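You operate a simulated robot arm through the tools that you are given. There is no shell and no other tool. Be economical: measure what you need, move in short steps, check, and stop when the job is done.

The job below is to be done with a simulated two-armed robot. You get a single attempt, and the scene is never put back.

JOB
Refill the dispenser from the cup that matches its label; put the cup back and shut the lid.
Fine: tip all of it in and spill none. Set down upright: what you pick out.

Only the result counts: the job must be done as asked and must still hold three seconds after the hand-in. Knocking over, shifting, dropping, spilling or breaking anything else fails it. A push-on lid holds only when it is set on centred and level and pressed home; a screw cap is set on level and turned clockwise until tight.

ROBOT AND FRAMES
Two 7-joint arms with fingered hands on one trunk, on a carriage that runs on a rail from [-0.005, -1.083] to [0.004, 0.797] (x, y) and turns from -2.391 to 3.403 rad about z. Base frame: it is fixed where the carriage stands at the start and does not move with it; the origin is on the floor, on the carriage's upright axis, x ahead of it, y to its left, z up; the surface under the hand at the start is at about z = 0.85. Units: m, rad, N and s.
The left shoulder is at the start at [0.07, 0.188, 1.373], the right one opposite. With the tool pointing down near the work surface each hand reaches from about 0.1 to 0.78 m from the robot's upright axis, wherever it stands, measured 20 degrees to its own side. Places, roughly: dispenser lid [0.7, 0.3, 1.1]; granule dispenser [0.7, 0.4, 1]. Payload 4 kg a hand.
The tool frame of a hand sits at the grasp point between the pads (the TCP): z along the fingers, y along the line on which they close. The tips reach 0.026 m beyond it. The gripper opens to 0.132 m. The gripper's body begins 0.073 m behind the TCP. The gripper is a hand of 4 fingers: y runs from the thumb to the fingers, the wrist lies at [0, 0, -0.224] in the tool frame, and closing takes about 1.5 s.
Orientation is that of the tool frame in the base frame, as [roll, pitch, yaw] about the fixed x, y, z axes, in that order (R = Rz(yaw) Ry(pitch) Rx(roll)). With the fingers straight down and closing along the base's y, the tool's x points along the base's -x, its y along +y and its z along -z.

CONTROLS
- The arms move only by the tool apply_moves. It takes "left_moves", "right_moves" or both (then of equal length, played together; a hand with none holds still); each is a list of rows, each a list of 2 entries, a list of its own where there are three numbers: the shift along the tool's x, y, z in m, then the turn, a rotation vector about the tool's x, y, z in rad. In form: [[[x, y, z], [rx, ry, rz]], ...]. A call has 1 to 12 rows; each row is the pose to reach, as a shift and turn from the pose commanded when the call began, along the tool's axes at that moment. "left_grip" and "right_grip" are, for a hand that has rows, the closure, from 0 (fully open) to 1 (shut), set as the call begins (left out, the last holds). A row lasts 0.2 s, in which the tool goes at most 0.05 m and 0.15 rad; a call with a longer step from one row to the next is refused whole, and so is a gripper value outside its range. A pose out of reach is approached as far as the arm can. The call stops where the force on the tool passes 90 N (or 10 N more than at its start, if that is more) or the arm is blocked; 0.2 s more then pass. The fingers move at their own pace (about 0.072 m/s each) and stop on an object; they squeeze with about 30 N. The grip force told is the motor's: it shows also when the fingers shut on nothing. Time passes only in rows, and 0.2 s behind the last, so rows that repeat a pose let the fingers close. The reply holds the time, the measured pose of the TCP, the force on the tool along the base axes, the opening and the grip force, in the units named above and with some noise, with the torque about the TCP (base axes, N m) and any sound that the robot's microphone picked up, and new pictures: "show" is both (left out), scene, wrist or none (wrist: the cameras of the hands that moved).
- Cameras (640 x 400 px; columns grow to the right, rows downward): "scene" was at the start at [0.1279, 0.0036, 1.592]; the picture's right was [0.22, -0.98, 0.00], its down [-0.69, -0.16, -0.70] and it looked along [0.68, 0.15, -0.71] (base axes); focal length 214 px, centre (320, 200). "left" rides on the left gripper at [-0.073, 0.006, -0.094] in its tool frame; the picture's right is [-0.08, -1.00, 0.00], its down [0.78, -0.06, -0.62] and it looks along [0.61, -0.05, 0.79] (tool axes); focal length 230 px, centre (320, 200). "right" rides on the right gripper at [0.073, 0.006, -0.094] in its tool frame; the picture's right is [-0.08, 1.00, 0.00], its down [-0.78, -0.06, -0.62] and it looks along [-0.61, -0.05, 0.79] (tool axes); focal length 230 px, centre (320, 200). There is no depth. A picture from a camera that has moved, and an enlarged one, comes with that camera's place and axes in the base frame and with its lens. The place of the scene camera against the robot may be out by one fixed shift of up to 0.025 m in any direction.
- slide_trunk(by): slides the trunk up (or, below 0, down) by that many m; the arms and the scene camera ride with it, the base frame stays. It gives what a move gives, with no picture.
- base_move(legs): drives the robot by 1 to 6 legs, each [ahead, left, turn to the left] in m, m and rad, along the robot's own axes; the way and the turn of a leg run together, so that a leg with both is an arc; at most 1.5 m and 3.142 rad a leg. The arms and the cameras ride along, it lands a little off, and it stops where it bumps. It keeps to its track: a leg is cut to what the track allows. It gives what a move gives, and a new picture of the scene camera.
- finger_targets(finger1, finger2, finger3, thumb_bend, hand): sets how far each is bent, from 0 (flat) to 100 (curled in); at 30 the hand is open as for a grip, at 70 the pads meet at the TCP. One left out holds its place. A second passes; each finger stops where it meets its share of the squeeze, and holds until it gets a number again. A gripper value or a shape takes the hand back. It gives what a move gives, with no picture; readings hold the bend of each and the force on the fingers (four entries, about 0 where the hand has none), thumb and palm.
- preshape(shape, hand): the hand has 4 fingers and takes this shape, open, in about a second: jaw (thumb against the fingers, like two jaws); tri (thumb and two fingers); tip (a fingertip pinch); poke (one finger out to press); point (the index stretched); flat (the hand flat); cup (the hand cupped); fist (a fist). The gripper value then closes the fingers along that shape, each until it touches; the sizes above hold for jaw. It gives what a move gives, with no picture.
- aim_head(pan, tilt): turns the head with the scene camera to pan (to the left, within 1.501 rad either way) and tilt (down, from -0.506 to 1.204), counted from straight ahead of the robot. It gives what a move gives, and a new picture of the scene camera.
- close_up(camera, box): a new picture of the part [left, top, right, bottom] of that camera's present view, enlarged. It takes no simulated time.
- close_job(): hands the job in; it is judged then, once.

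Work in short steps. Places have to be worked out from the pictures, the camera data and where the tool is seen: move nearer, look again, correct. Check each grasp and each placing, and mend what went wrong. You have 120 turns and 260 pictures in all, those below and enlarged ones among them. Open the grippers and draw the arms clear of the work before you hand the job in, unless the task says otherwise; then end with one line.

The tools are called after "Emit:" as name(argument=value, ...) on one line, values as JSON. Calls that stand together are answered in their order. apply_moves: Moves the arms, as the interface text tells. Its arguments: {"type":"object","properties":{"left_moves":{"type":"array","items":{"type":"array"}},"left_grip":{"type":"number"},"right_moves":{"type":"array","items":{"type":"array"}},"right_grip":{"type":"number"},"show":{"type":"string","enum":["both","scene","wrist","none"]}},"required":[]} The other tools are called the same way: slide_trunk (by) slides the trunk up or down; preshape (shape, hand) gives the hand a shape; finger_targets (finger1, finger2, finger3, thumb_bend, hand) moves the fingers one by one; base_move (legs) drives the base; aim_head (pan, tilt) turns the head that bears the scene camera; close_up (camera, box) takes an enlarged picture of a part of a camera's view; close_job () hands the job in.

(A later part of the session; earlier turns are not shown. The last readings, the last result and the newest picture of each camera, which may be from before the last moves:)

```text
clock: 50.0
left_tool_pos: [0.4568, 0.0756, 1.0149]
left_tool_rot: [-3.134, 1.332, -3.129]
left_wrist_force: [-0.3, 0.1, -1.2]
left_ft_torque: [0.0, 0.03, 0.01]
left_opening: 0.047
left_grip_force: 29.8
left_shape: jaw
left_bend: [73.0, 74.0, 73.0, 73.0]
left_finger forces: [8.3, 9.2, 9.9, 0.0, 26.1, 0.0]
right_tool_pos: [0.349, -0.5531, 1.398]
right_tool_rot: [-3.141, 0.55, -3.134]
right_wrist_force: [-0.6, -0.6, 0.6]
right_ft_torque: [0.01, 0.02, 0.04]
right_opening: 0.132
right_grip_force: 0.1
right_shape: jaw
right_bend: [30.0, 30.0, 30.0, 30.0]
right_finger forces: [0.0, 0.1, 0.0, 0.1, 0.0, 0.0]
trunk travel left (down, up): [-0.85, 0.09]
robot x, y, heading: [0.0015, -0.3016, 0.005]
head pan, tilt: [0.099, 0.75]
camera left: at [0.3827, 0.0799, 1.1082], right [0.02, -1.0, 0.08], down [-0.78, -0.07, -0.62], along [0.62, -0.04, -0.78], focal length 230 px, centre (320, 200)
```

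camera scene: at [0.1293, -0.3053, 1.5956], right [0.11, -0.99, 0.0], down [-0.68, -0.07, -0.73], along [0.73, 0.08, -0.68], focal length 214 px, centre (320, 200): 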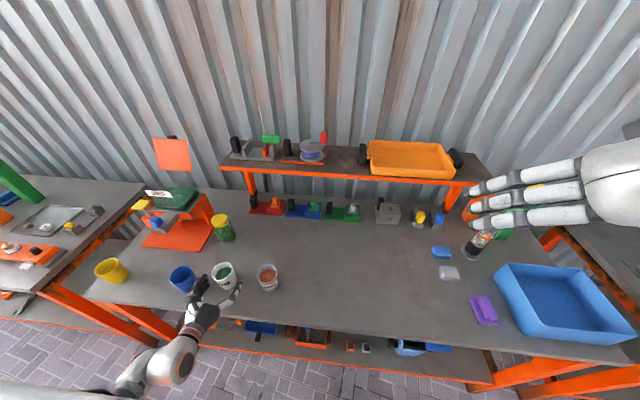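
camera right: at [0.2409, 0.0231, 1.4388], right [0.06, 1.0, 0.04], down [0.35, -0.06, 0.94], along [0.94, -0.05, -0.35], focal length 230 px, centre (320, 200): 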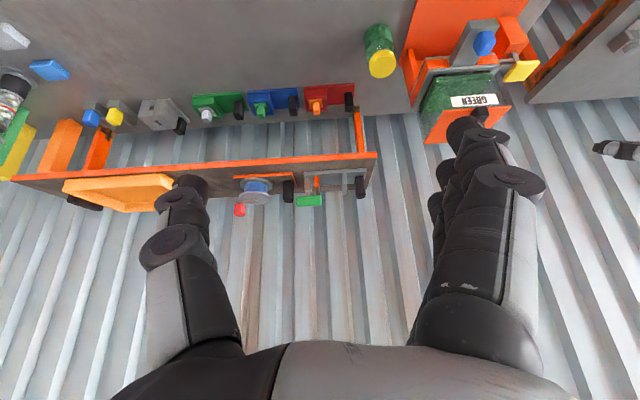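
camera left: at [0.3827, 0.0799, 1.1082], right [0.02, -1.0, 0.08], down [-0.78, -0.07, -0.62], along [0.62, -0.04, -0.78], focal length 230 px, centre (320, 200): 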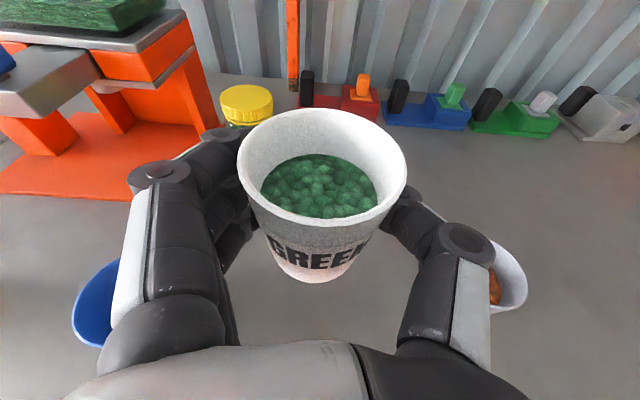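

The lift is clean. I raise it further to z≈1.24 while moving forward a little, where the arm has more room.

Emit:
apply_moves(left_moves=[[[-0.015, 0, 0.003], [0, 0, 0]], [[-0.04, 0, 0.008], [0, 0, 0]], [[-0.07, 0, 0.0135], [0, 0, 0]], [[-0.1, 0, 0.019], [0, 0, 0]], [[-0.13, 0, 0.025], [0, 0, 0]], [[-0.16, 0, 0.0305], [0, 0, 0]], [[-0.19, 0, 0.036], [0, 0, 0]], [[-0.22, 0, 0.042], [0, 0, 0]], [[-0.2374, 0, 0.0453], [0, 0, 0]], [[-0.2374, 0, 0.0453], [0, 0, 0]]], show="wrist")

```text
clock: 52.1
left_tool_pos: [0.556, 0.0746, 1.2356]
left_tool_rot: [-3.135, 1.333, -3.126]
left_wrist_force: [0.5, -0.3, -1.3]
left_ft_torque: [0.01, 0.01, -0.01]
left_opening: 0.0465
left_grip_force: 29.8
left_shape: jaw
left_bend: [73.0, 74.0, 73.0, 73.0]
left_finger forces: [8.3, 9.1, 9.8, 0.0, 25.8, 0.1]
right_tool_pos: [0.3485, -0.5529, 1.3974]
right_tool_rot: [-3.141, 0.55, -3.135]
right_wrist_force: [-0.2, -0.3, 0.5]
right_ft_torque: [-0.01, -0.02, 0.01]
right_opening: 0.1319
right_grip_force: 0.0
right_shape: jaw
right_bend: [30.0, 30.0, 30.0, 30.0]
right_finger forces: [0.0, 0.0, 0.0, 0.0, 0.1, 0.0]
trunk travel left (down, up): [-0.85, 0.09]
robot x, y, heading: [-0.0031, -0.3015, 0.005]
head pan, tilt: [0.099, 0.75]
camera left: at [0.4816, 0.0803, 1.3286], right [0.03, -1.0, 0.08], down [-0.78, -0.07, -0.62], along [0.62, -0.04, -0.78], focal length 230 px, centre (320, 200)
```

left: 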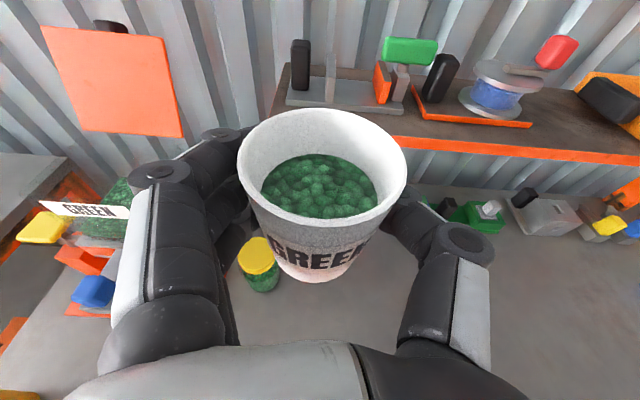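

The cup is stable. I drive left by 0.4 m, back to where the pour roll was tested.

Emit:
base_move(legs=[[0, 0.4, 0]])

Emit:
apply_moves(left_moves=[[[-0.002, -0.015, 0.01], [0, 0, 0]], [[-0.005, -0.04, 0.025], [0, 0, 0]], [[-0.01, -0.065, 0.045], [0, 0, 0]], [[-0.016, -0.09, 0.07], [0, 0, 0]], [[-0.022, -0.11, 0.095], [0, 0, 0]], [[-0.028, -0.118, 0.12], [0, 0, 0]], [[-0.03, -0.118, 0.128], [0, 0, 0]], [[-0.03, -0.118, 0.128], [0, 0, 0]]])

```text
clock: 54.6
left_tool_pos: [0.5563, 0.468, 1.2343]
left_tool_rot: [-3.141, 1.333, -3.131]
left_wrist_force: [-0.5, 0.4, -0.7]
left_ft_torque: [-0.01, 0.02, -0.02]
left_opening: 0.0465
left_grip_force: 30.0
left_shape: jaw
left_bend: [73.0, 74.0, 73.0, 73.0]
left_finger forces: [8.2, 9.1, 9.9, 0.0, 25.9, 0.0]
right_tool_pos: [0.3522, -0.1614, 1.3973]
right_tool_rot: [3.14, 0.549, -3.132]
right_wrist_force: [-0.1, 0.2, 0.0]
right_ft_torque: [-0.01, -0.01, 0.02]
right_opening: 0.1319
right_grip_force: 0.1
right_shape: jaw
right_bend: [30.0, 30.0, 30.0, 30.0]
right_finger forces: [0.0, 0.1, 0.0, 0.0, 0.0, 0.1]
trunk travel left (down, up): [-0.85, 0.09]
robot x, y, heading: [0.0007, 0.0921, 0.003]
head pan, tilt: [0.099, 0.75]
camera scene: at [0.1318, 0.0859, 1.5955], right [0.11, -0.99, 0.0], down [-0.68, -0.07, -0.73], along [0.73, 0.08, -0.68], focal length 214 px, centre (320, 200)
```

scene: 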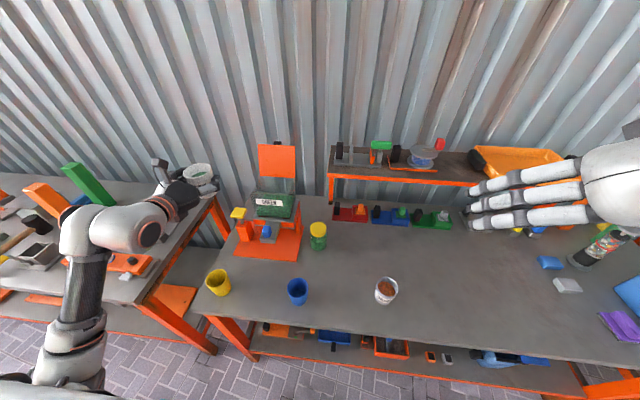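

```text
clock: 56.4
left_tool_pos: [0.6786, 0.3894, 1.2393]
left_tool_rot: [3.139, 1.333, -3.14]
left_wrist_force: [0.3, -0.1, -1.4]
left_ft_torque: [-0.01, -0.02, 0.02]
left_opening: 0.0462
left_grip_force: 29.7
left_shape: jaw
left_bend: [74.0, 74.0, 73.0, 73.0]
left_finger forces: [8.3, 9.0, 9.8, 0.0, 26.1, 0.1]
left hand out of reach, approached as far as the arm can: row 4, 5, 6, 7, 8
right_tool_pos: [0.3503, -0.1631, 1.3987]
right_tool_rot: [3.138, 0.55, -3.136]
right_wrist_force: [1.2, 0.2, -0.6]
right_ft_torque: [0.02, -0.03, 0.0]
right_opening: 0.1319
right_grip_force: 0.1
right_shape: jaw
right_bend: [30.0, 30.0, 30.0, 30.0]
right_finger forces: [0.0, 0.0, 0.1, 0.1, 0.1, 0.1]
trunk travel left (down, up): [-0.85, 0.09]
robot x, y, heading: [-0.0021, 0.0922, 0.014]
head pan, tilt: [0.099, 0.75]
camera scene: at [0.1315, 0.0832, 1.5956], right [0.11, -0.99, 0.0], down [-0.68, -0.07, -0.73], along [0.73, 0.08, -0.68], focal length 214 px, centre (320, 200)
camera left: at [0.6055, 0.395, 1.3319], right [0.02, -1.0, 0.07], down [-0.78, -0.06, -0.62], along [0.62, -0.04, -0.78], focal length 230 px, centre (320, 200)
```

scene: 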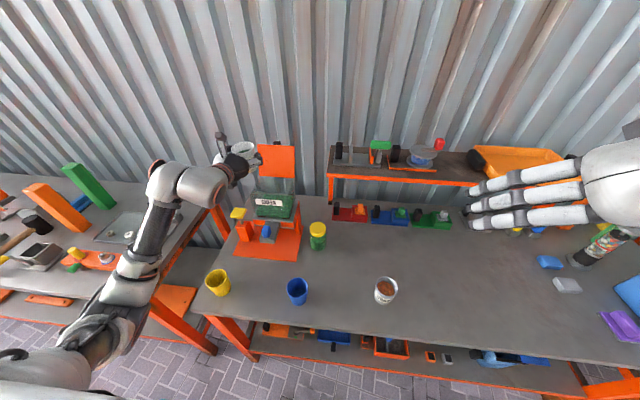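
left: 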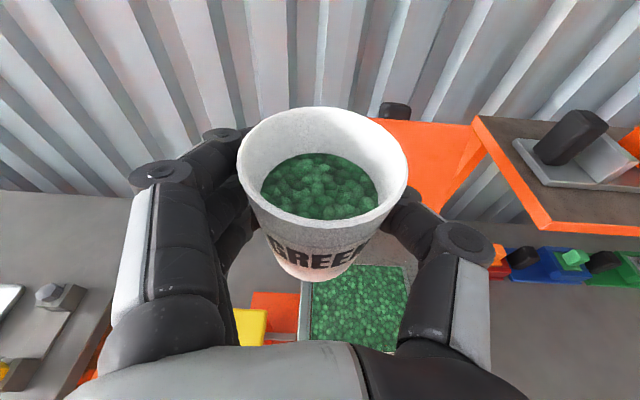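

The arm has settled into an elbow-down posture at y=0.389. I nudge the base right 0.045 m so the cup comes to y≈0.345, which suits a pour toward -y.

Emit:
base_move(legs=[[0, -0.045, 0]])

Emit:
apply_moves(left_moves=[[[0.005, 0, 0], [0, 0, 0]], [[0.015, 0, 0.004], [0, 0, 0]], [[0.025, 0, 0.01], [0, 0, 0]], [[0.025, 0, 0.012], [0, 0, 0]]], show="wrist")

```text
clock: 57.3
left_tool_pos: [0.6795, 0.3598, 1.2343]
left_tool_rot: [-3.099, 1.33, -3.092]
left_wrist_force: [0.2, 1.0, -0.6]
left_ft_torque: [0.0, -0.03, -0.09]
left_opening: 0.0463
left_grip_force: 29.9
left_shape: jaw
left_bend: [74.0, 74.0, 73.0, 73.0]
left_finger forces: [8.4, 9.0, 9.8, 0.0, 26.0, 0.0]
right_tool_pos: [0.3519, -0.192, 1.4]
right_tool_rot: [-3.132, 0.55, -3.127]
right_wrist_force: [0.1, 0.6, -0.2]
right_ft_torque: [-0.09, 0.01, -0.07]
right_opening: 0.132
right_grip_force: 0.2
right_shape: jaw
right_bend: [30.0, 30.0, 30.0, 30.0]
right_finger forces: [0.0, 0.1, 0.0, 0.1, 0.0, 0.0]
trunk travel left (down, up): [-0.85, 0.09]
robot x, y, heading: [-0.0009, 0.0486, 0.007]
head pan, tilt: [0.099, 0.75]
camera scene: at [0.1319, 0.0563, 1.5953], right [0.11, -0.99, 0.01], down [-0.68, -0.08, -0.73], along [0.73, 0.08, -0.68], focal length 214 px, centre (320, 200)
```

scene: 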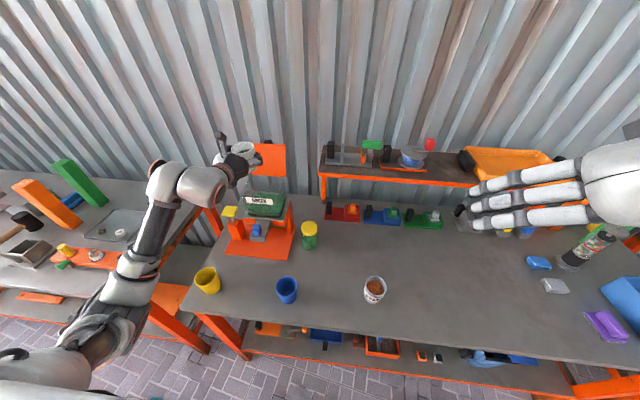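

```text
clock: 58.3
left_tool_pos: [0.6842, 0.3507, 1.2105]
left_tool_rot: [-3.13, 1.332, -3.126]
left_wrist_force: [0.2, 0.0, -1.5]
left_ft_torque: [0.02, 0.01, 0.02]
left_opening: 0.0461
left_grip_force: 30.0
left_shape: jaw
left_bend: [74.0, 74.0, 73.0, 73.0]
left_finger forces: [8.1, 9.0, 9.7, 0.1, 25.7, 0.1]
right_tool_pos: [0.3517, -0.2024, 1.3977]
right_tool_rot: [3.141, 0.548, -3.133]
right_wrist_force: [-0.1, -0.3, 0.1]
right_ft_torque: [0.0, -0.03, -0.04]
right_opening: 0.1317
right_grip_force: 0.0
right_shape: jaw
right_bend: [30.0, 30.0, 30.0, 30.0]
right_finger forces: [0.0, 0.0, 0.0, 0.0, 0.1, 0.0]
trunk travel left (down, up): [-0.85, 0.09]
robot x, y, heading: [-0.0013, 0.0499, 0.009]
head pan, tilt: [0.099, 0.75]
camera left: at [0.6107, 0.3569, 1.3031], right [0.02, -1.0, 0.08], down [-0.78, -0.07, -0.62], along [0.62, -0.05, -0.78], focal length 230 px, centre (320, 200)
```

left: 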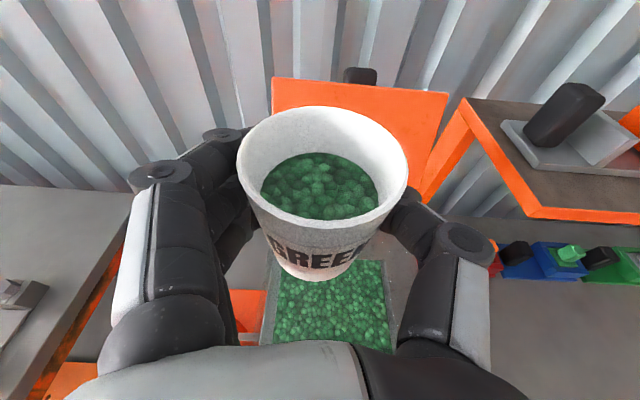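

The cup is over the hopper at (0.684, 0.351, 1.21). I roll gently to 0.6 rad, not enough to spill, to check that the arm follows in this posture.

Emit:
apply_moves(left_moves=[[[0, 0, 0.003], [0, 0, 0.1]], [[0, 0, 0.006], [0, 0, 0.2]], [[0, 0, 0.01], [0, 0, 0.3]], [[0, 0, 0.01], [0, 0, 0.4]], [[0, 0, 0.01], [0, 0, 0.5]], [[0, 0, 0.01], [0, 0, 0.6]], [[0, 0, 0.01], [0, 0, 0.6]]], show="both")

```text
clock: 59.9
left_tool_pos: [0.6954, 0.3511, 1.2074]
left_tool_rot: [1.978, 0.932, 1.905]
left_wrist_force: [0.3, -0.1, -1.0]
left_ft_torque: [-0.01, -0.03, 0.0]
left_opening: 0.0461
left_grip_force: 30.5
left_shape: jaw
left_bend: [74.0, 74.0, 73.0, 73.0]
left_finger forces: [8.1, 8.9, 9.6, 0.0, 26.0, 0.0]
right_tool_pos: [0.3521, -0.2024, 1.3987]
right_tool_rot: [-3.142, 0.549, -3.129]
right_wrist_force: [0.5, 0.2, 0.7]
right_ft_torque: [0.02, -0.01, -0.02]
right_opening: 0.132
right_grip_force: 0.1
right_shape: jaw
right_bend: [30.0, 30.0, 30.0, 30.0]
right_finger forces: [0.0, 0.1, 0.0, 0.0, 0.0, 0.1]
trunk travel left (down, up): [-0.85, 0.09]
robot x, y, heading: [0.0016, 0.0502, 0.008]
head pan, tilt: [0.099, 0.75]
camera scene: at [0.1316, 0.0436, 1.5955], right [0.11, -0.99, 0.0], down [-0.68, -0.07, -0.73], along [0.73, 0.08, -0.68], focal length 214 px, centre (320, 200)
camera left: at [0.6181, 0.3143, 1.2919], right [-0.12, -0.87, -0.48], down [-0.76, 0.39, -0.52], along [0.64, 0.31, -0.71], focal length 230 px, centre (320, 200)
```

scene: 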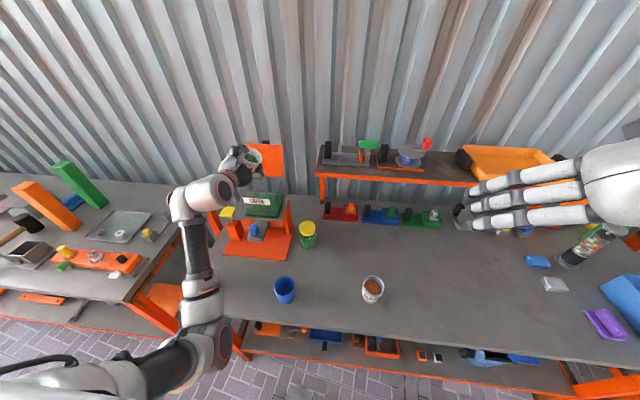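
left: 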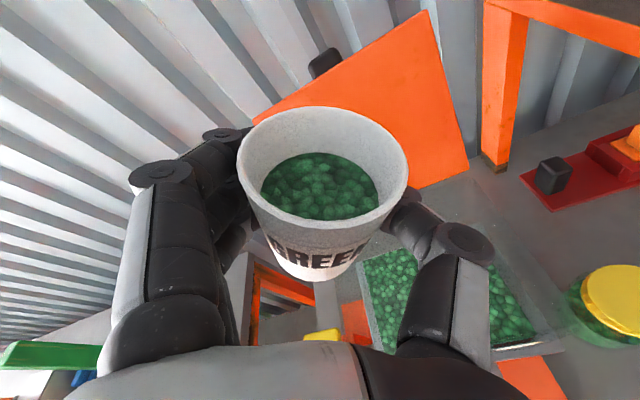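

The arm follows well and nothing has spilled. I continue the roll to about 1.3 rad.

Emit:
apply_moves(left_moves=[[[0, 0, 0], [0, 0, 0.1]], [[0, 0, 0], [0, 0, 0.2]], [[0, 0, 0], [0, 0, 0.3]], [[0, 0, 0], [0, 0, 0.4]], [[0, 0, 0], [0, 0, 0.5]], [[0, 0, 0], [0, 0, 0.6]], [[0, 0, 0], [0, 0, 0.7]], [[0, 0, 0], [0, 0, 0.7]]], show="wrist")

Emit:
close_up(camera="scene", box=[190, 120, 350, 220])

```text
clock: 61.7
left_tool_pos: [0.6944, 0.3509, 1.2071]
left_tool_rot: [1.825, 0.314, 1.65]
left_wrist_force: [0.1, 0.1, -1.1]
left_ft_torque: [-0.03, 0.01, 0.0]
left_opening: 0.046
left_grip_force: 30.3
left_shape: jaw
left_bend: [74.0, 74.0, 73.0, 73.0]
left_finger forces: [8.0, 9.0, 9.6, 0.2, 26.2, 0.0]
left hand out of reach, approached as far as the arm can: row 7, 8
right_tool_pos: [0.3519, -0.2028, 1.3987]
right_tool_rot: [-3.141, 0.551, -3.13]
right_wrist_force: [0.4, 0.3, 0.1]
right_ft_torque: [0.0, -0.05, -0.01]
right_opening: 0.1321
right_grip_force: 0.1
right_shape: jaw
right_bend: [30.0, 30.0, 30.0, 30.0]
right_finger forces: [0.0, 0.1, 0.0, 0.0, 0.0, 0.1]
trunk travel left (down, up): [-0.85, 0.09]
robot x, y, heading: [-0.0013, 0.0484, 0.009]
head pan, tilt: [0.099, 0.75]
camera left: at [0.6101, 0.2835, 1.2573], right [-0.22, -0.39, -0.89], down [-0.67, 0.73, -0.15], along [0.71, 0.57, -0.42], focal length 230 px, centre (320, 200)
```

left: 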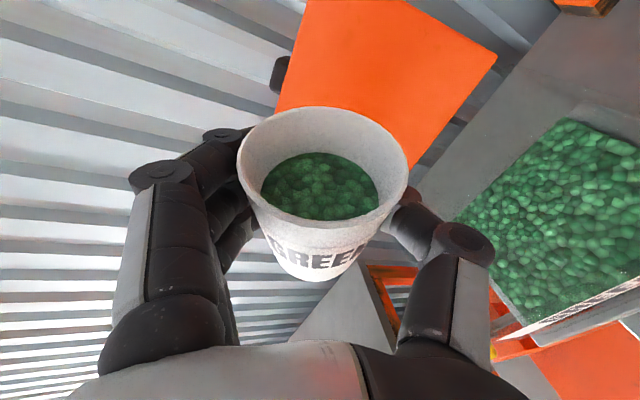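

```text
4.00 times, centred on (270, 170) of scene
camera zoom: at [0.1316, 0.0441, 1.5955], right [0.11, -0.99, 0.0], down [-0.68, -0.08, -0.73], along [0.73, 0.08, -0.68], focal length 858 px, centre (520, 320)
```

zoom: 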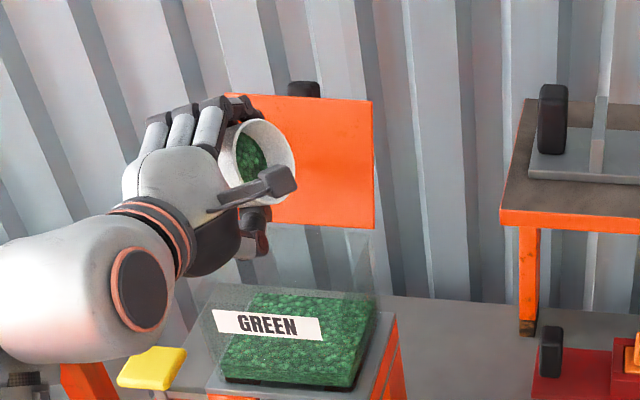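

The cup is tilted about 69° with its lip over the hopper at y≈0.307, and nothing has flowed yet. I continue in small steps, watching whether the arm keeps its place.

Emit:
apply_moves(left_moves=[[[0, 0, 0], [0, 0, 0.08]], [[0, 0, 0], [0, 0, 0.16]], [[0, 0, 0], [0, 0, 0.24]], [[0, 0, 0], [0, 0, 0.24]]], show="wrist")

Emit:
close_up(camera="scene", box=[190, 120, 350, 220])

```text
clock: 62.7
left_tool_pos: [0.6931, 0.3515, 1.2059]
left_tool_rot: [1.814, 0.081, 1.587]
left_wrist_force: [-0.2, 0.3, -1.0]
left_ft_torque: [-0.02, 0.0, -0.01]
left_opening: 0.0461
left_grip_force: 30.3
left_shape: jaw
left_bend: [74.0, 74.0, 73.0, 73.0]
left_finger forces: [8.2, 9.0, 9.6, 0.1, 26.2, 0.0]
left hand out of reach, approached as far as the arm can: row 3
right_tool_pos: [0.3521, -0.2035, 1.398]
right_tool_rot: [-3.141, 0.55, -3.131]
right_wrist_force: [0.6, -0.4, -0.1]
right_ft_torque: [0.02, -0.04, -0.03]
right_opening: 0.132
right_grip_force: 0.0
right_shape: jaw
right_bend: [30.0, 30.0, 30.0, 30.0]
right_finger forces: [0.1, 0.1, 0.0, 0.1, 0.0, 0.0]
trunk travel left (down, up): [-0.85, 0.09]
robot x, y, heading: [-0.001, 0.0489, 0.015]
head pan, tilt: [0.099, 0.75]
camera left: at [0.6054, 0.2792, 1.2393], right [-0.24, -0.16, -0.96], down [-0.63, 0.78, 0.02], along [0.74, 0.61, -0.28], focal length 230 px, centre (320, 200)
```

left: 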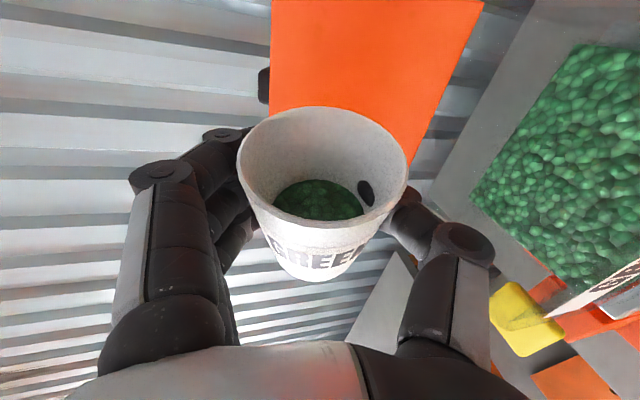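

```text
4.00 times, centred on (270, 170) of scene
camera zoom: at [0.1317, 0.0437, 1.5955], right [0.11, -0.99, 0.0], down [-0.68, -0.07, -0.73], along [0.73, 0.08, -0.68], focal length 858 px, centre (520, 320)
```

zoom: 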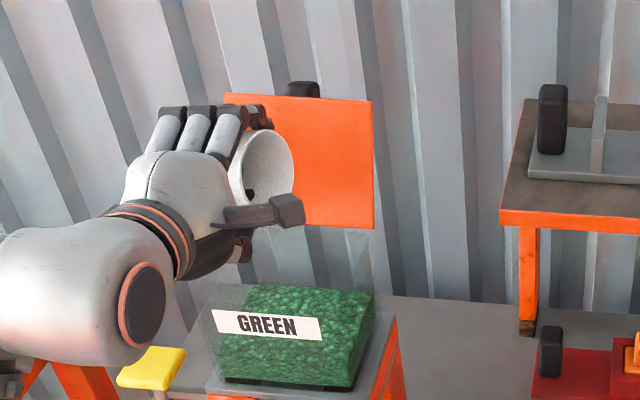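

Pouring has begun: the level in the cup has dropped and the hopper's has risen, with nothing outside. I keep rolling slowly.

Emit:
apply_moves(left_moves=[[[0, 0, 0], [0, 0, 0.06]], [[0, 0, 0], [0, 0, 0.12]], [[0, 0, 0], [0, 0, 0.18]], [[0, 0, 0], [0, 0, 0.24]], [[0, 0, 0], [0, 0, 0.3]], [[0, 0, 0], [0, 0, 0.36]], [[0, 0, 0], [0, 0, 0.36]]], show="wrist")

Emit:
close_up(camera="scene", box=[190, 120, 350, 220])

```text
clock: 64.3
left_tool_pos: [0.6866, 0.365, 1.1884]
left_tool_rot: [1.817, -0.205, 1.52]
left_wrist_force: [-0.2, 0.5, -0.9]
left_ft_torque: [-0.02, 0.0, 0.0]
left_opening: 0.0458
left_grip_force: 30.2
left_shape: jaw
left_bend: [74.0, 74.0, 73.0, 73.0]
left_finger forces: [8.2, 8.9, 9.6, 0.0, 25.8, 0.0]
left hand out of reach, approached as far as the arm can: row 1, 2, 3, 4, 5, 6, 7
right_tool_pos: [0.3523, -0.2027, 1.3964]
right_tool_rot: [3.141, 0.55, -3.131]
right_wrist_force: [-1.3, 1.2, -0.1]
right_ft_torque: [0.0, -0.02, 0.0]
right_opening: 0.1319
right_grip_force: 0.0
right_shape: jaw
right_bend: [30.0, 30.0, 30.0, 30.0]
right_finger forces: [0.0, 0.0, 0.0, 0.1, 0.0, 0.1]
trunk travel left (down, up): [-0.85, 0.09]
robot x, y, heading: [-0.0, 0.0512, 0.012]
head pan, tilt: [0.099, 0.75]
camera left: at [0.5931, 0.2932, 1.202], right [-0.24, 0.13, -0.96], down [-0.57, 0.78, 0.25], along [0.78, 0.61, -0.11], focal length 230 px, centre (320, 200)
```

left: 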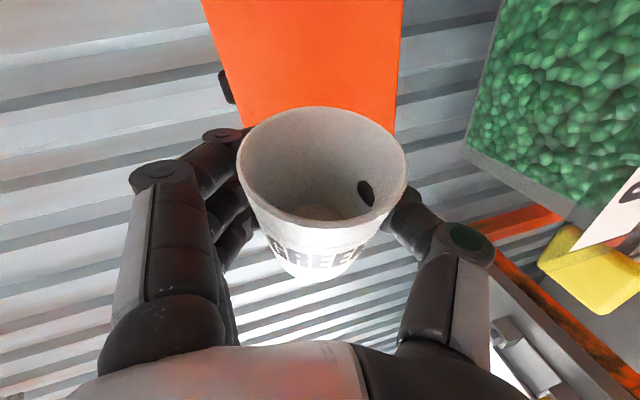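

```text
4.00 times, centred on (270, 170) of scene
camera zoom: at [0.1315, 0.0437, 1.5955], right [0.11, -0.99, 0.0], down [-0.68, -0.07, -0.73], along [0.73, 0.08, -0.68], focal length 858 px, centre (520, 320)
```

zoom: 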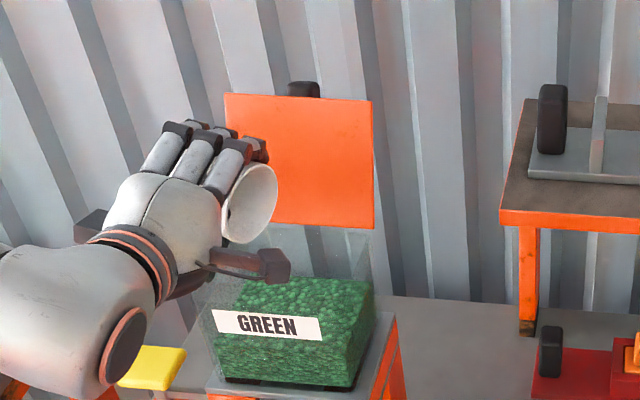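

The cup looks empty at a tilt of about 100°. I check the inside closely.

Emit:
close_up(camera="left", box=[220, 90, 420, 290])

Emit:
close_up(camera="scene", box=[190, 170, 350, 270])

```text
2.00 times, centred on (320, 190) of left
camera zoom: at [0.5931, 0.2932, 1.202], right [-0.24, 0.13, -0.96], down [-0.57, 0.78, 0.25], along [0.78, 0.61, -0.11], focal length 460 px, centre (320, 220)
```

zoom: 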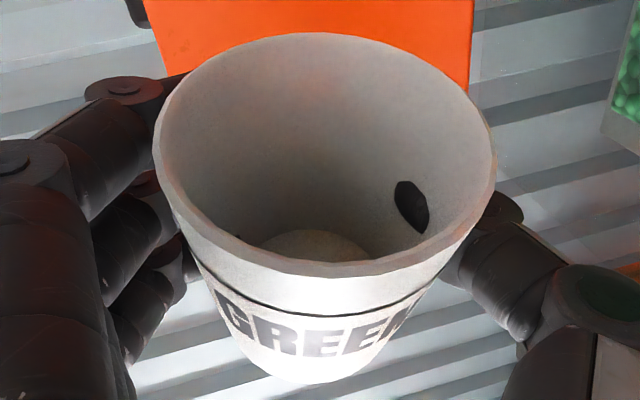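

```text
4.00 times, centred on (270, 220) of scene
camera zoom: at [0.1315, 0.0437, 1.5955], right [0.11, -0.99, 0.0], down [-0.68, -0.07, -0.73], along [0.73, 0.08, -0.68], focal length 858 px, centre (520, 120)
```

zoom: 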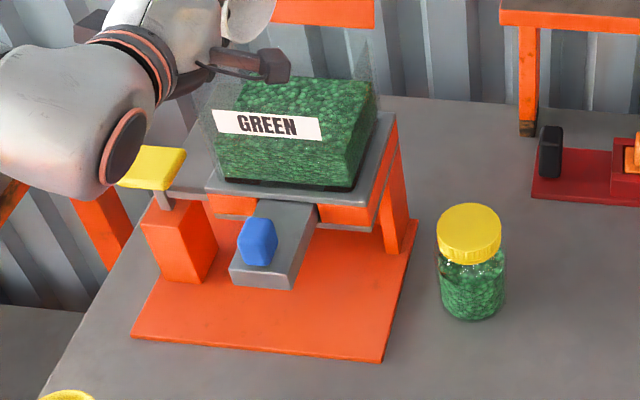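

The cup is empty (the dark spot is the thumb tip showing through the wall) and nothing lies outside. I tip a little further for a moment to be sure, then roll back.

Emit:
apply_moves(left_moves=[[[0, 0, 0], [0, 0, 0.08]], [[0, 0, 0], [0, 0, 0.16]], [[0, 0, 0], [0, 0, 0.24]], [[0, 0, 0], [0, 0, 0.24]], [[0, 0, 0], [0, 0, 0.24]]], show="wrist")

```text
clock: 65.5
left_tool_pos: [0.6818, 0.3829, 1.179]
left_tool_rot: [1.832, -0.374, 1.475]
left_wrist_force: [0.3, 0.9, -0.2]
left_ft_torque: [0.02, 0.02, 0.0]
left_opening: 0.0463
left_grip_force: 30.0
left_shape: jaw
left_bend: [74.0, 74.0, 73.0, 73.0]
left_finger forces: [8.0, 8.7, 9.5, 0.1, 25.7, 0.0]
left hand out of reach, approached as far as the arm can: row 2, 3, 4, 5
right_tool_pos: [0.3513, -0.2036, 1.3976]
right_tool_rot: [3.142, 0.548, -3.129]
right_wrist_force: [0.4, -0.9, -0.3]
right_ft_torque: [-0.03, 0.0, 0.0]
right_opening: 0.1319
right_grip_force: 0.0
right_shape: jaw
right_bend: [30.0, 30.0, 30.0, 30.0]
right_finger forces: [0.0, 0.0, 0.0, 0.0, 0.0, 0.0]
trunk travel left (down, up): [-0.85, 0.09]
robot x, y, heading: [-0.0019, 0.0502, 0.013]
head pan, tilt: [0.099, 0.75]
camera left: at [0.5851, 0.3127, 1.1798], right [-0.23, 0.3, -0.93], down [-0.54, 0.75, 0.38], along [0.81, 0.59, -0.01], focal length 230 px, centre (320, 200)
```

left: 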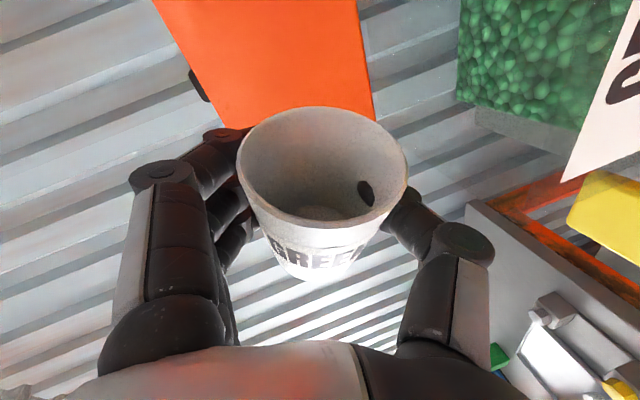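

Still empty and over the hopper. I raise slightly and roll the cup back upright.

Emit:
apply_moves(left_moves=[[[0.004, 0.009, -0.002], [0, 0, -0.1]], [[0.008, 0.018, -0.005], [0, 0, -0.25]], [[0.011, 0.027, -0.007], [0, 0, -0.4]], [[0.011, 0.027, -0.007], [0, 0, -0.55]], [[0.011, 0.027, -0.007], [0, 0, -0.7]], [[0.011, 0.027, -0.007], [0, 0, -0.85]], [[0.011, 0.027, -0.007], [0, 0, -1.0]], [[0.011, 0.027, -0.007], [0, 0, -1.15]], [[0.011, 0.027, -0.007], [0, 0, -1.3]], [[0.011, 0.027, -0.007], [0, 0, -1.45]], [[0.011, 0.027, -0.007], [0, 0, -1.6]], [[0.011, 0.027, -0.007], [0, 0, -1.75]]], show="none")

```text
clock: 68.1
left_tool_pos: [0.6818, 0.3839, 1.2089]
left_tool_rot: [2.46, 1.255, 2.436]
left_wrist_force: [0.0, 0.5, -0.3]
left_ft_torque: [0.03, 0.0, 0.02]
left_opening: 0.046
left_grip_force: 30.5
left_shape: jaw
left_bend: [74.0, 74.0, 73.0, 73.0]
left_finger forces: [8.2, 8.9, 9.7, 0.0, 25.5, 0.0]
right_tool_pos: [0.3509, -0.204, 1.3973]
right_tool_rot: [3.14, 0.55, -3.132]
right_wrist_force: [0.9, 0.0, -0.1]
right_ft_torque: [-0.01, -0.01, 0.01]
right_opening: 0.132
right_grip_force: 0.1
right_shape: jaw
right_bend: [30.0, 30.0, 30.0, 30.0]
right_finger forces: [0.0, 0.0, 0.0, 0.1, 0.0, 0.1]
trunk travel left (down, up): [-0.85, 0.09]
robot x, y, heading: [-0.0019, 0.0477, 0.013]
head pan, tilt: [0.099, 0.75]
```

I finish the last 0.2 rad of roll while drawing straight back and up from the hopper.

Emit:
apply_moves(left_moves=[[[0, 0, -0.005], [0, 0, -0.1]], [[0, 0, -0.02], [0, 0, -0.203]], [[0, 0, -0.05], [0, 0, -0.203]], [[0, 0, -0.085], [0, 0, -0.203]], [[0, 0, -0.12], [0, 0, -0.203]], [[0, 0, -0.13], [0, 0, -0.203]], [[0, 0, -0.13], [0, 0, -0.203]]])

```text
clock: 69.7
left_tool_pos: [0.5547, 0.3829, 1.24]
left_tool_rot: [3.134, 1.328, 3.135]
left_wrist_force: [-0.4, -0.2, -0.2]
left_ft_torque: [-0.01, 0.01, 0.0]
left_opening: 0.0457
left_grip_force: 30.4
left_shape: jaw
left_bend: [74.0, 74.0, 73.0, 73.0]
left_finger forces: [8.0, 8.9, 9.7, 0.0, 25.5, 0.0]
right_tool_pos: [0.3531, -0.2033, 1.3978]
right_tool_rot: [-3.141, 0.55, -3.132]
right_wrist_force: [-0.2, 0.1, 0.4]
right_ft_torque: [0.01, 0.02, 0.0]
right_opening: 0.1321
right_grip_force: 0.1
right_shape: jaw
right_bend: [30.0, 30.0, 30.0, 30.0]
right_finger forces: [0.0, 0.1, 0.0, 0.0, 0.0, 0.0]
trunk travel left (down, up): [-0.85, 0.09]
robot x, y, heading: [-0.002, 0.0511, 0.01]
head pan, tilt: [0.099, 0.75]
camera scene: at [0.1319, 0.0438, 1.5955], right [0.11, -0.99, 0.0], down [-0.68, -0.07, -0.73], along [0.73, 0.08, -0.68], focal length 214 px, centre (320, 200)
camera left: at [0.4825, 0.3876, 1.3329], right [0.02, -1.0, 0.07], down [-0.79, -0.06, -0.61], along [0.62, -0.05, -0.79], focal length 230 px, centre (320, 200)
```

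scene: 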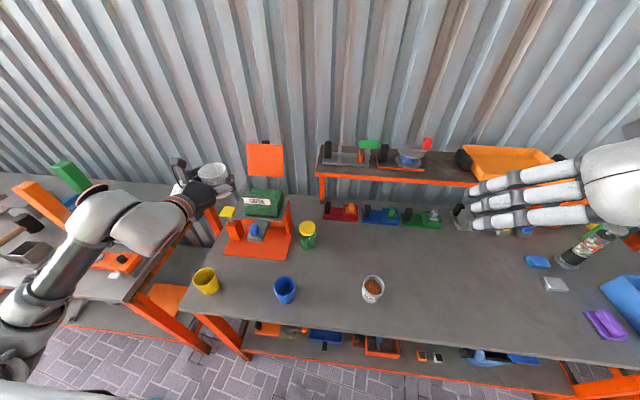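
left: 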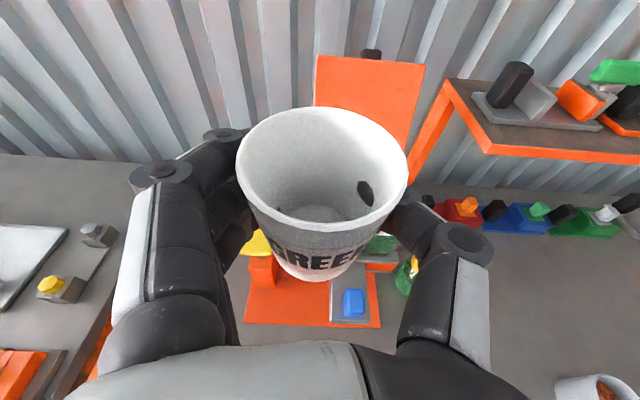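

The cup is upright and empty. I drive back right so it comes over its original place.

Emit:
base_move(legs=[[0, -0.31, 0]])

```text
clock: 71.8
left_tool_pos: [0.5551, 0.075, 1.2379]
left_tool_rot: [-3.14, 1.327, -3.141]
left_wrist_force: [-0.9, 0.0, 0.4]
left_ft_torque: [0.0, -0.01, -0.04]
left_opening: 0.0457
left_grip_force: 30.4
left_shape: jaw
left_bend: [74.0, 74.0, 73.0, 73.0]
left_finger forces: [8.1, 8.8, 9.7, 0.1, 25.5, 0.1]
right_tool_pos: [0.3503, -0.509, 1.3995]
right_tool_rot: [-3.139, 0.551, -3.127]
right_wrist_force: [-0.4, -0.1, 0.9]
right_ft_torque: [-0.01, 0.03, -0.06]
right_opening: 0.1319
right_grip_force: 0.0
right_shape: jaw
right_bend: [30.0, 30.0, 30.0, 30.0]
right_finger forces: [0.1, 0.0, 0.0, 0.0, 0.0, 0.1]
trunk travel left (down, up): [-0.85, 0.09]
robot x, y, heading: [-0.0034, -0.2591, 0.015]
head pan, tilt: [0.099, 0.75]
camera scene: at [0.1301, -0.2627, 1.5955], right [0.11, -0.99, 0.0], down [-0.68, -0.08, -0.73], along [0.73, 0.08, -0.68], focal length 214 px, centre (320, 200)
```

scene: 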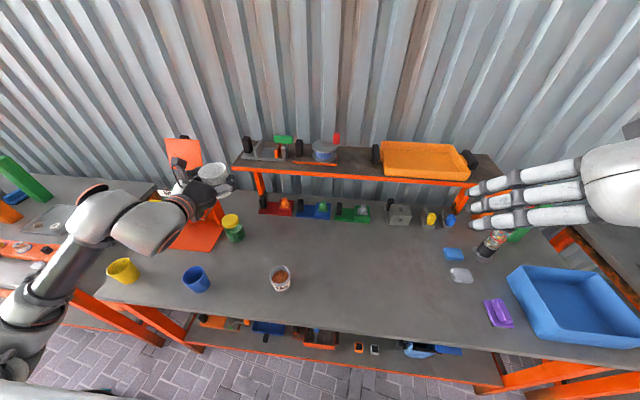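

I lower the cup to about z=1.0 above its place and check its level.

Emit:
apply_moves(left_moves=[[[0.02, 0, -0.003], [0, 0, 0]], [[0.05, 0, -0.0076], [0, 0, 0]], [[0.085, 0, -0.013], [0, 0, 0]], [[0.12, 0, -0.018], [0, 0, 0]], [[0.155, 0, -0.0235], [0, 0, 0]], [[0.19, 0, -0.029], [0, 0, 0]], [[0.225, 0, -0.034], [0, 0, 0]], [[0.2547, 0, -0.0387], [0, 0, 0]], [[0.2547, 0, -0.0387], [0, 0, 0]]])

```text
clock: 73.8
left_tool_pos: [0.4554, 0.0734, 1.0019]
left_tool_rot: [3.133, 1.33, 3.135]
left_wrist_force: [-0.1, -0.6, -0.5]
left_ft_torque: [0.02, -0.01, 0.0]
left_opening: 0.0455
left_grip_force: 30.0
left_shape: jaw
left_bend: [74.0, 74.0, 73.0, 73.0]
left_finger forces: [7.9, 8.9, 9.5, 0.1, 25.2, 0.1]
right_tool_pos: [0.351, -0.5124, 1.3979]
right_tool_rot: [3.141, 0.552, -3.129]
right_wrist_force: [0.2, 0.6, -0.1]
right_ft_torque: [0.01, -0.02, 0.01]
right_opening: 0.1321
right_grip_force: 0.0
right_shape: jaw
right_bend: [30.0, 30.0, 30.0, 30.0]
right_finger forces: [0.0, 0.1, 0.1, 0.0, 0.0, 0.0]
trunk travel left (down, up): [-0.85, 0.09]
robot x, y, heading: [-0.002, -0.2613, 0.008]
head pan, tilt: [0.099, 0.75]
camera scene: at [0.1303, -0.2659, 1.5955], right [0.11, -0.99, 0.0], down [-0.68, -0.08, -0.73], along [0.73, 0.08, -0.68], focal length 214 px, centre (320, 200)
camera left: at [0.381, 0.0785, 1.0955], right [0.02, -1.0, 0.07], down [-0.79, -0.06, -0.61], along [0.62, -0.04, -0.79], focal length 230 px, centre (320, 200)
```

scene: 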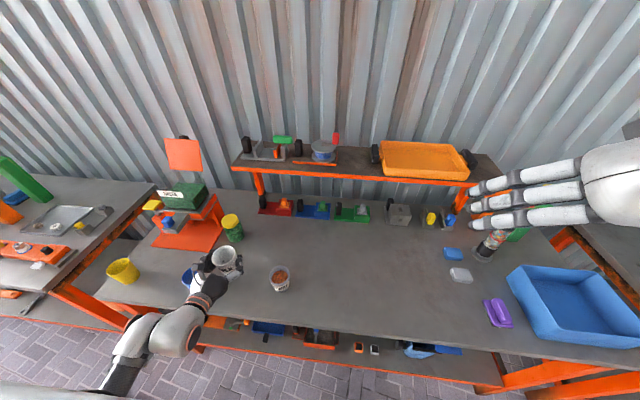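
left: 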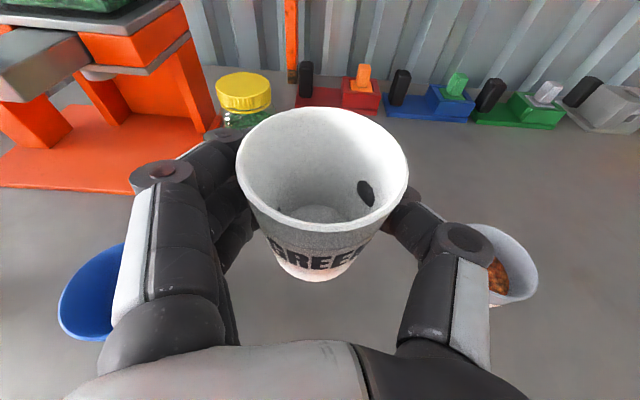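

The cup is level over its spot. I lower it gently to the table.

Emit:
apply_moves(left_moves=[[[0.025, 0.001, 0.0062], [0, 0, 0]], [[0.055, 0.001, 0.0137], [0, 0, 0]], [[0.08, 0.001, 0.0199], [0, 0, 0]], [[0.093, 0.001, 0.0231], [0, 0, 0]], [[0.1, 0.001, 0.0248], [0, 0, 0]], [[0.1035, 0.001, 0.0257], [0, 0, 0]], [[0.1035, 0.001, 0.0257], [0, 0, 0]]])

```text
clock: 75.4
left_tool_pos: [0.4549, 0.0748, 0.8953]
left_tool_rot: [3.133, 1.327, 3.134]
left_wrist_force: [0.3, 0.1, -0.5]
left_ft_torque: [0.04, 0.01, 0.02]
left_opening: 0.0459
left_grip_force: 29.8
left_shape: jaw
left_bend: [74.0, 74.0, 73.0, 73.0]
left_finger forces: [7.8, 8.9, 9.5, 0.0, 25.3, 0.0]
right_tool_pos: [0.3508, -0.5115, 1.3977]
right_tool_rot: [-3.14, 0.551, -3.129]
right_wrist_force: [-0.3, 0.3, -0.1]
right_ft_torque: [-0.01, -0.03, 0.03]
right_opening: 0.1319
right_grip_force: 0.1
right_shape: jaw
right_bend: [30.0, 30.0, 30.0, 30.0]
right_finger forces: [0.0, 0.1, 0.0, 0.0, 0.0, 0.1]
trunk travel left (down, up): [-0.85, 0.09]
robot x, y, heading: [-0.001, -0.2603, 0.018]
head pan, tilt: [0.099, 0.75]
camera scene: at [0.13, -0.2657, 1.5955], right [0.11, -0.99, 0.0], down [-0.68, -0.08, -0.73], along [0.73, 0.08, -0.68], focal length 214 px, centre (320, 200)
camera left: at [0.3818, 0.0801, 0.9887], right [0.02, -1.0, 0.07], down [-0.79, -0.06, -0.61], along [0.62, -0.04, -0.79], focal length 230 px, centre (320, 200)
```

scene: 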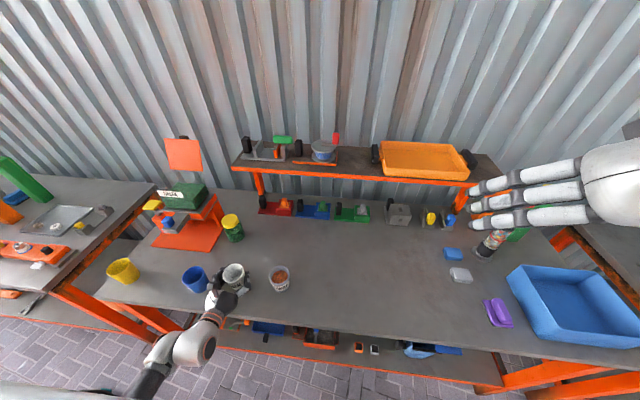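
left: 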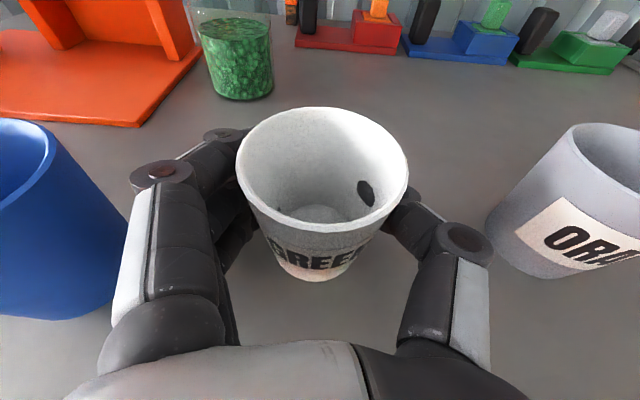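

There is no contact yet, with about 2 mm to go. I ease down until it touches.

Emit:
apply_moves(left_moves=[[[0.002, 0, 0.0005], [0, 0, 0]], [[0.0035, 0, 0.0009], [0, 0, 0]], [[0.0035, 0, 0.0009], [0, 0, 0]]], show="none")

```text
clock: 76.2
left_tool_pos: [0.4549, 0.0748, 0.8932]
left_tool_rot: [3.131, 1.331, 3.133]
left_wrist_force: [3.8, -0.1, 8.2]
left_ft_torque: [0.09, 0.06, -0.04]
left_opening: 0.0458
left_grip_force: 30.3
left_shape: jaw
left_bend: [74.0, 74.0, 74.0, 73.0]
left_finger forces: [10.5, 8.8, 9.5, 0.0, 26.2, 0.0]
right_tool_pos: [0.3496, -0.5132, 1.3974]
right_tool_rot: [-3.141, 0.551, -3.129]
right_wrist_force: [-0.3, 0.2, 1.2]
right_ft_torque: [-0.03, -0.02, -0.03]
right_opening: 0.132
right_grip_force: 0.1
right_shape: jaw
right_bend: [30.0, 30.0, 30.0, 30.0]
right_finger forces: [0.0, 0.0, 0.1, 0.0, 0.0, 0.0]
trunk travel left (down, up): [-0.85, 0.09]
robot x, y, heading: [-0.0041, -0.2595, 0.012]
head pan, tilt: [0.099, 0.75]
```

The cup is on the table (8 N). I open only as far as before, so I stay clear of the blue cup.

Emit:
apply_moves(left_moves=[[[-0.0015, 0, 0], [0, 0, 0]], [[-0.0015, 0, 0], [0, 0, 0]], [[-0.0015, 0, 0], [0, 0, 0]], [[-0.0015, 0, 0], [0, 0, 0]], [[-0.0015, 0, 0], [0, 0, 0]]], left_grip=0.31, show="wrist")

```text
clock: 77.4
left_tool_pos: [0.4559, 0.0753, 0.8925]
left_tool_rot: [3.133, 1.328, 3.137]
left_wrist_force: [0.3, -0.2, -0.7]
left_ft_torque: [-0.01, -0.02, 0.01]
left_opening: 0.0908
left_grip_force: 0.1
left_shape: jaw
left_bend: [68.0, 68.0, 68.0, 65.0]
left_finger forces: [0.1, 0.1, 0.0, 0.1, 0.1, 0.0]
right_tool_pos: [0.3504, -0.5119, 1.3975]
right_tool_rot: [3.141, 0.548, -3.131]
right_wrist_force: [-0.5, 0.3, -0.7]
right_ft_torque: [0.03, 0.03, 0.0]
right_opening: 0.1319
right_grip_force: 0.1
right_shape: jaw
right_bend: [30.0, 30.0, 30.0, 30.0]
right_finger forces: [0.1, 0.0, 0.0, 0.1, 0.0, 0.0]
trunk travel left (down, up): [-0.85, 0.09]
robot x, y, heading: [-0.0005, -0.262, 0.016]
head pan, tilt: [0.099, 0.75]
camera left: at [0.382, 0.0803, 0.9864], right [0.02, -1.0, 0.07], down [-0.79, -0.06, -0.61], along [0.62, -0.04, -0.79], focal length 230 px, centre (320, 200)
```

left: 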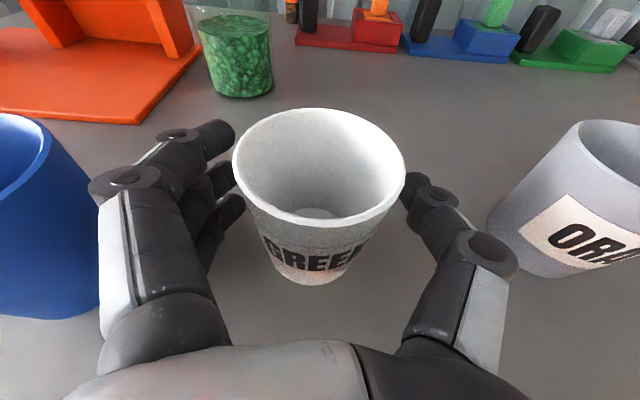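

The cup stands upright, empty, and free. I retreat straight back, then up.

Emit:
apply_moves(left_moves=[[[0.005, 0, -0.02], [0, 0, 0]], [[0.0105, 0, -0.0425], [0, 0, 0]], [[0.0168, 0, -0.068], [0, 0, 0]], [[0.024, 0, -0.097], [0, 0, 0]], [[-0.02, 0, -0.108], [0, 0, 0]], [[-0.06, 0, -0.118], [0, 0, 0]], [[-0.1, 0, -0.12], [0, 0, 0]], [[-0.14, 0, -0.11], [0, 0, 0]], [[-0.18, 0, -0.1], [0, 0, 0]], [[-0.22, 0, -0.08], [0, 0, 0]], [[-0.26, 0, -0.06], [0, 0, 0]], [[-0.3, 0, -0.04], [0, 0, 0]]])

```text
clock: 80.0
left_tool_pos: [0.4899, 0.0717, 1.1914]
left_tool_rot: [3.126, 1.328, 3.132]
left_wrist_force: [0.2, -0.4, 0.0]
left_ft_torque: [-0.01, 0.03, 0.01]
left_opening: 0.0908
left_grip_force: 0.1
left_shape: jaw
left_bend: [68.0, 68.0, 68.0, 65.0]
left_finger forces: [0.1, 0.1, 0.0, 0.0, 0.0, 0.0]
right_tool_pos: [0.3535, -0.5125, 1.3958]
right_tool_rot: [3.14, 0.547, -3.129]
right_wrist_force: [0.0, 0.5, 0.2]
right_ft_torque: [0.01, 0.01, 0.01]
right_opening: 0.1316
right_grip_force: 0.1
right_shape: jaw
right_bend: [30.0, 30.0, 30.0, 30.0]
right_finger forces: [0.0, 0.0, 0.0, 0.1, 0.1, 0.0]
trunk travel left (down, up): [-0.85, 0.09]
robot x, y, heading: [-0.0014, -0.2599, 0.009]
head pan, tilt: [0.099, 0.75]
camera scene: at [0.1325, -0.2673, 1.5953], right [0.11, -0.99, 0.0], down [-0.68, -0.08, -0.73], along [0.73, 0.08, -0.68], focal length 214 px, centre (320, 200)
camera left: at [0.4169, 0.077, 1.2858], right [0.02, -1.0, 0.07], down [-0.79, -0.06, -0.61], along [0.61, -0.04, -0.79], focal length 230 px, centre (320, 200)
```

scene: 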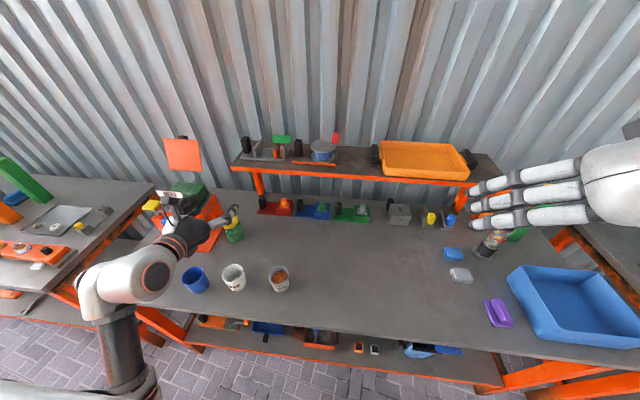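
left: 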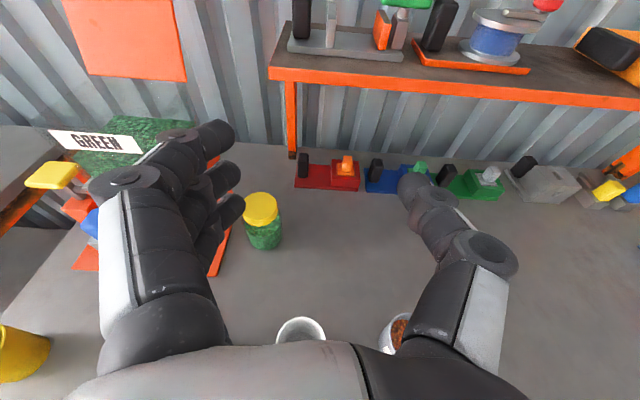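

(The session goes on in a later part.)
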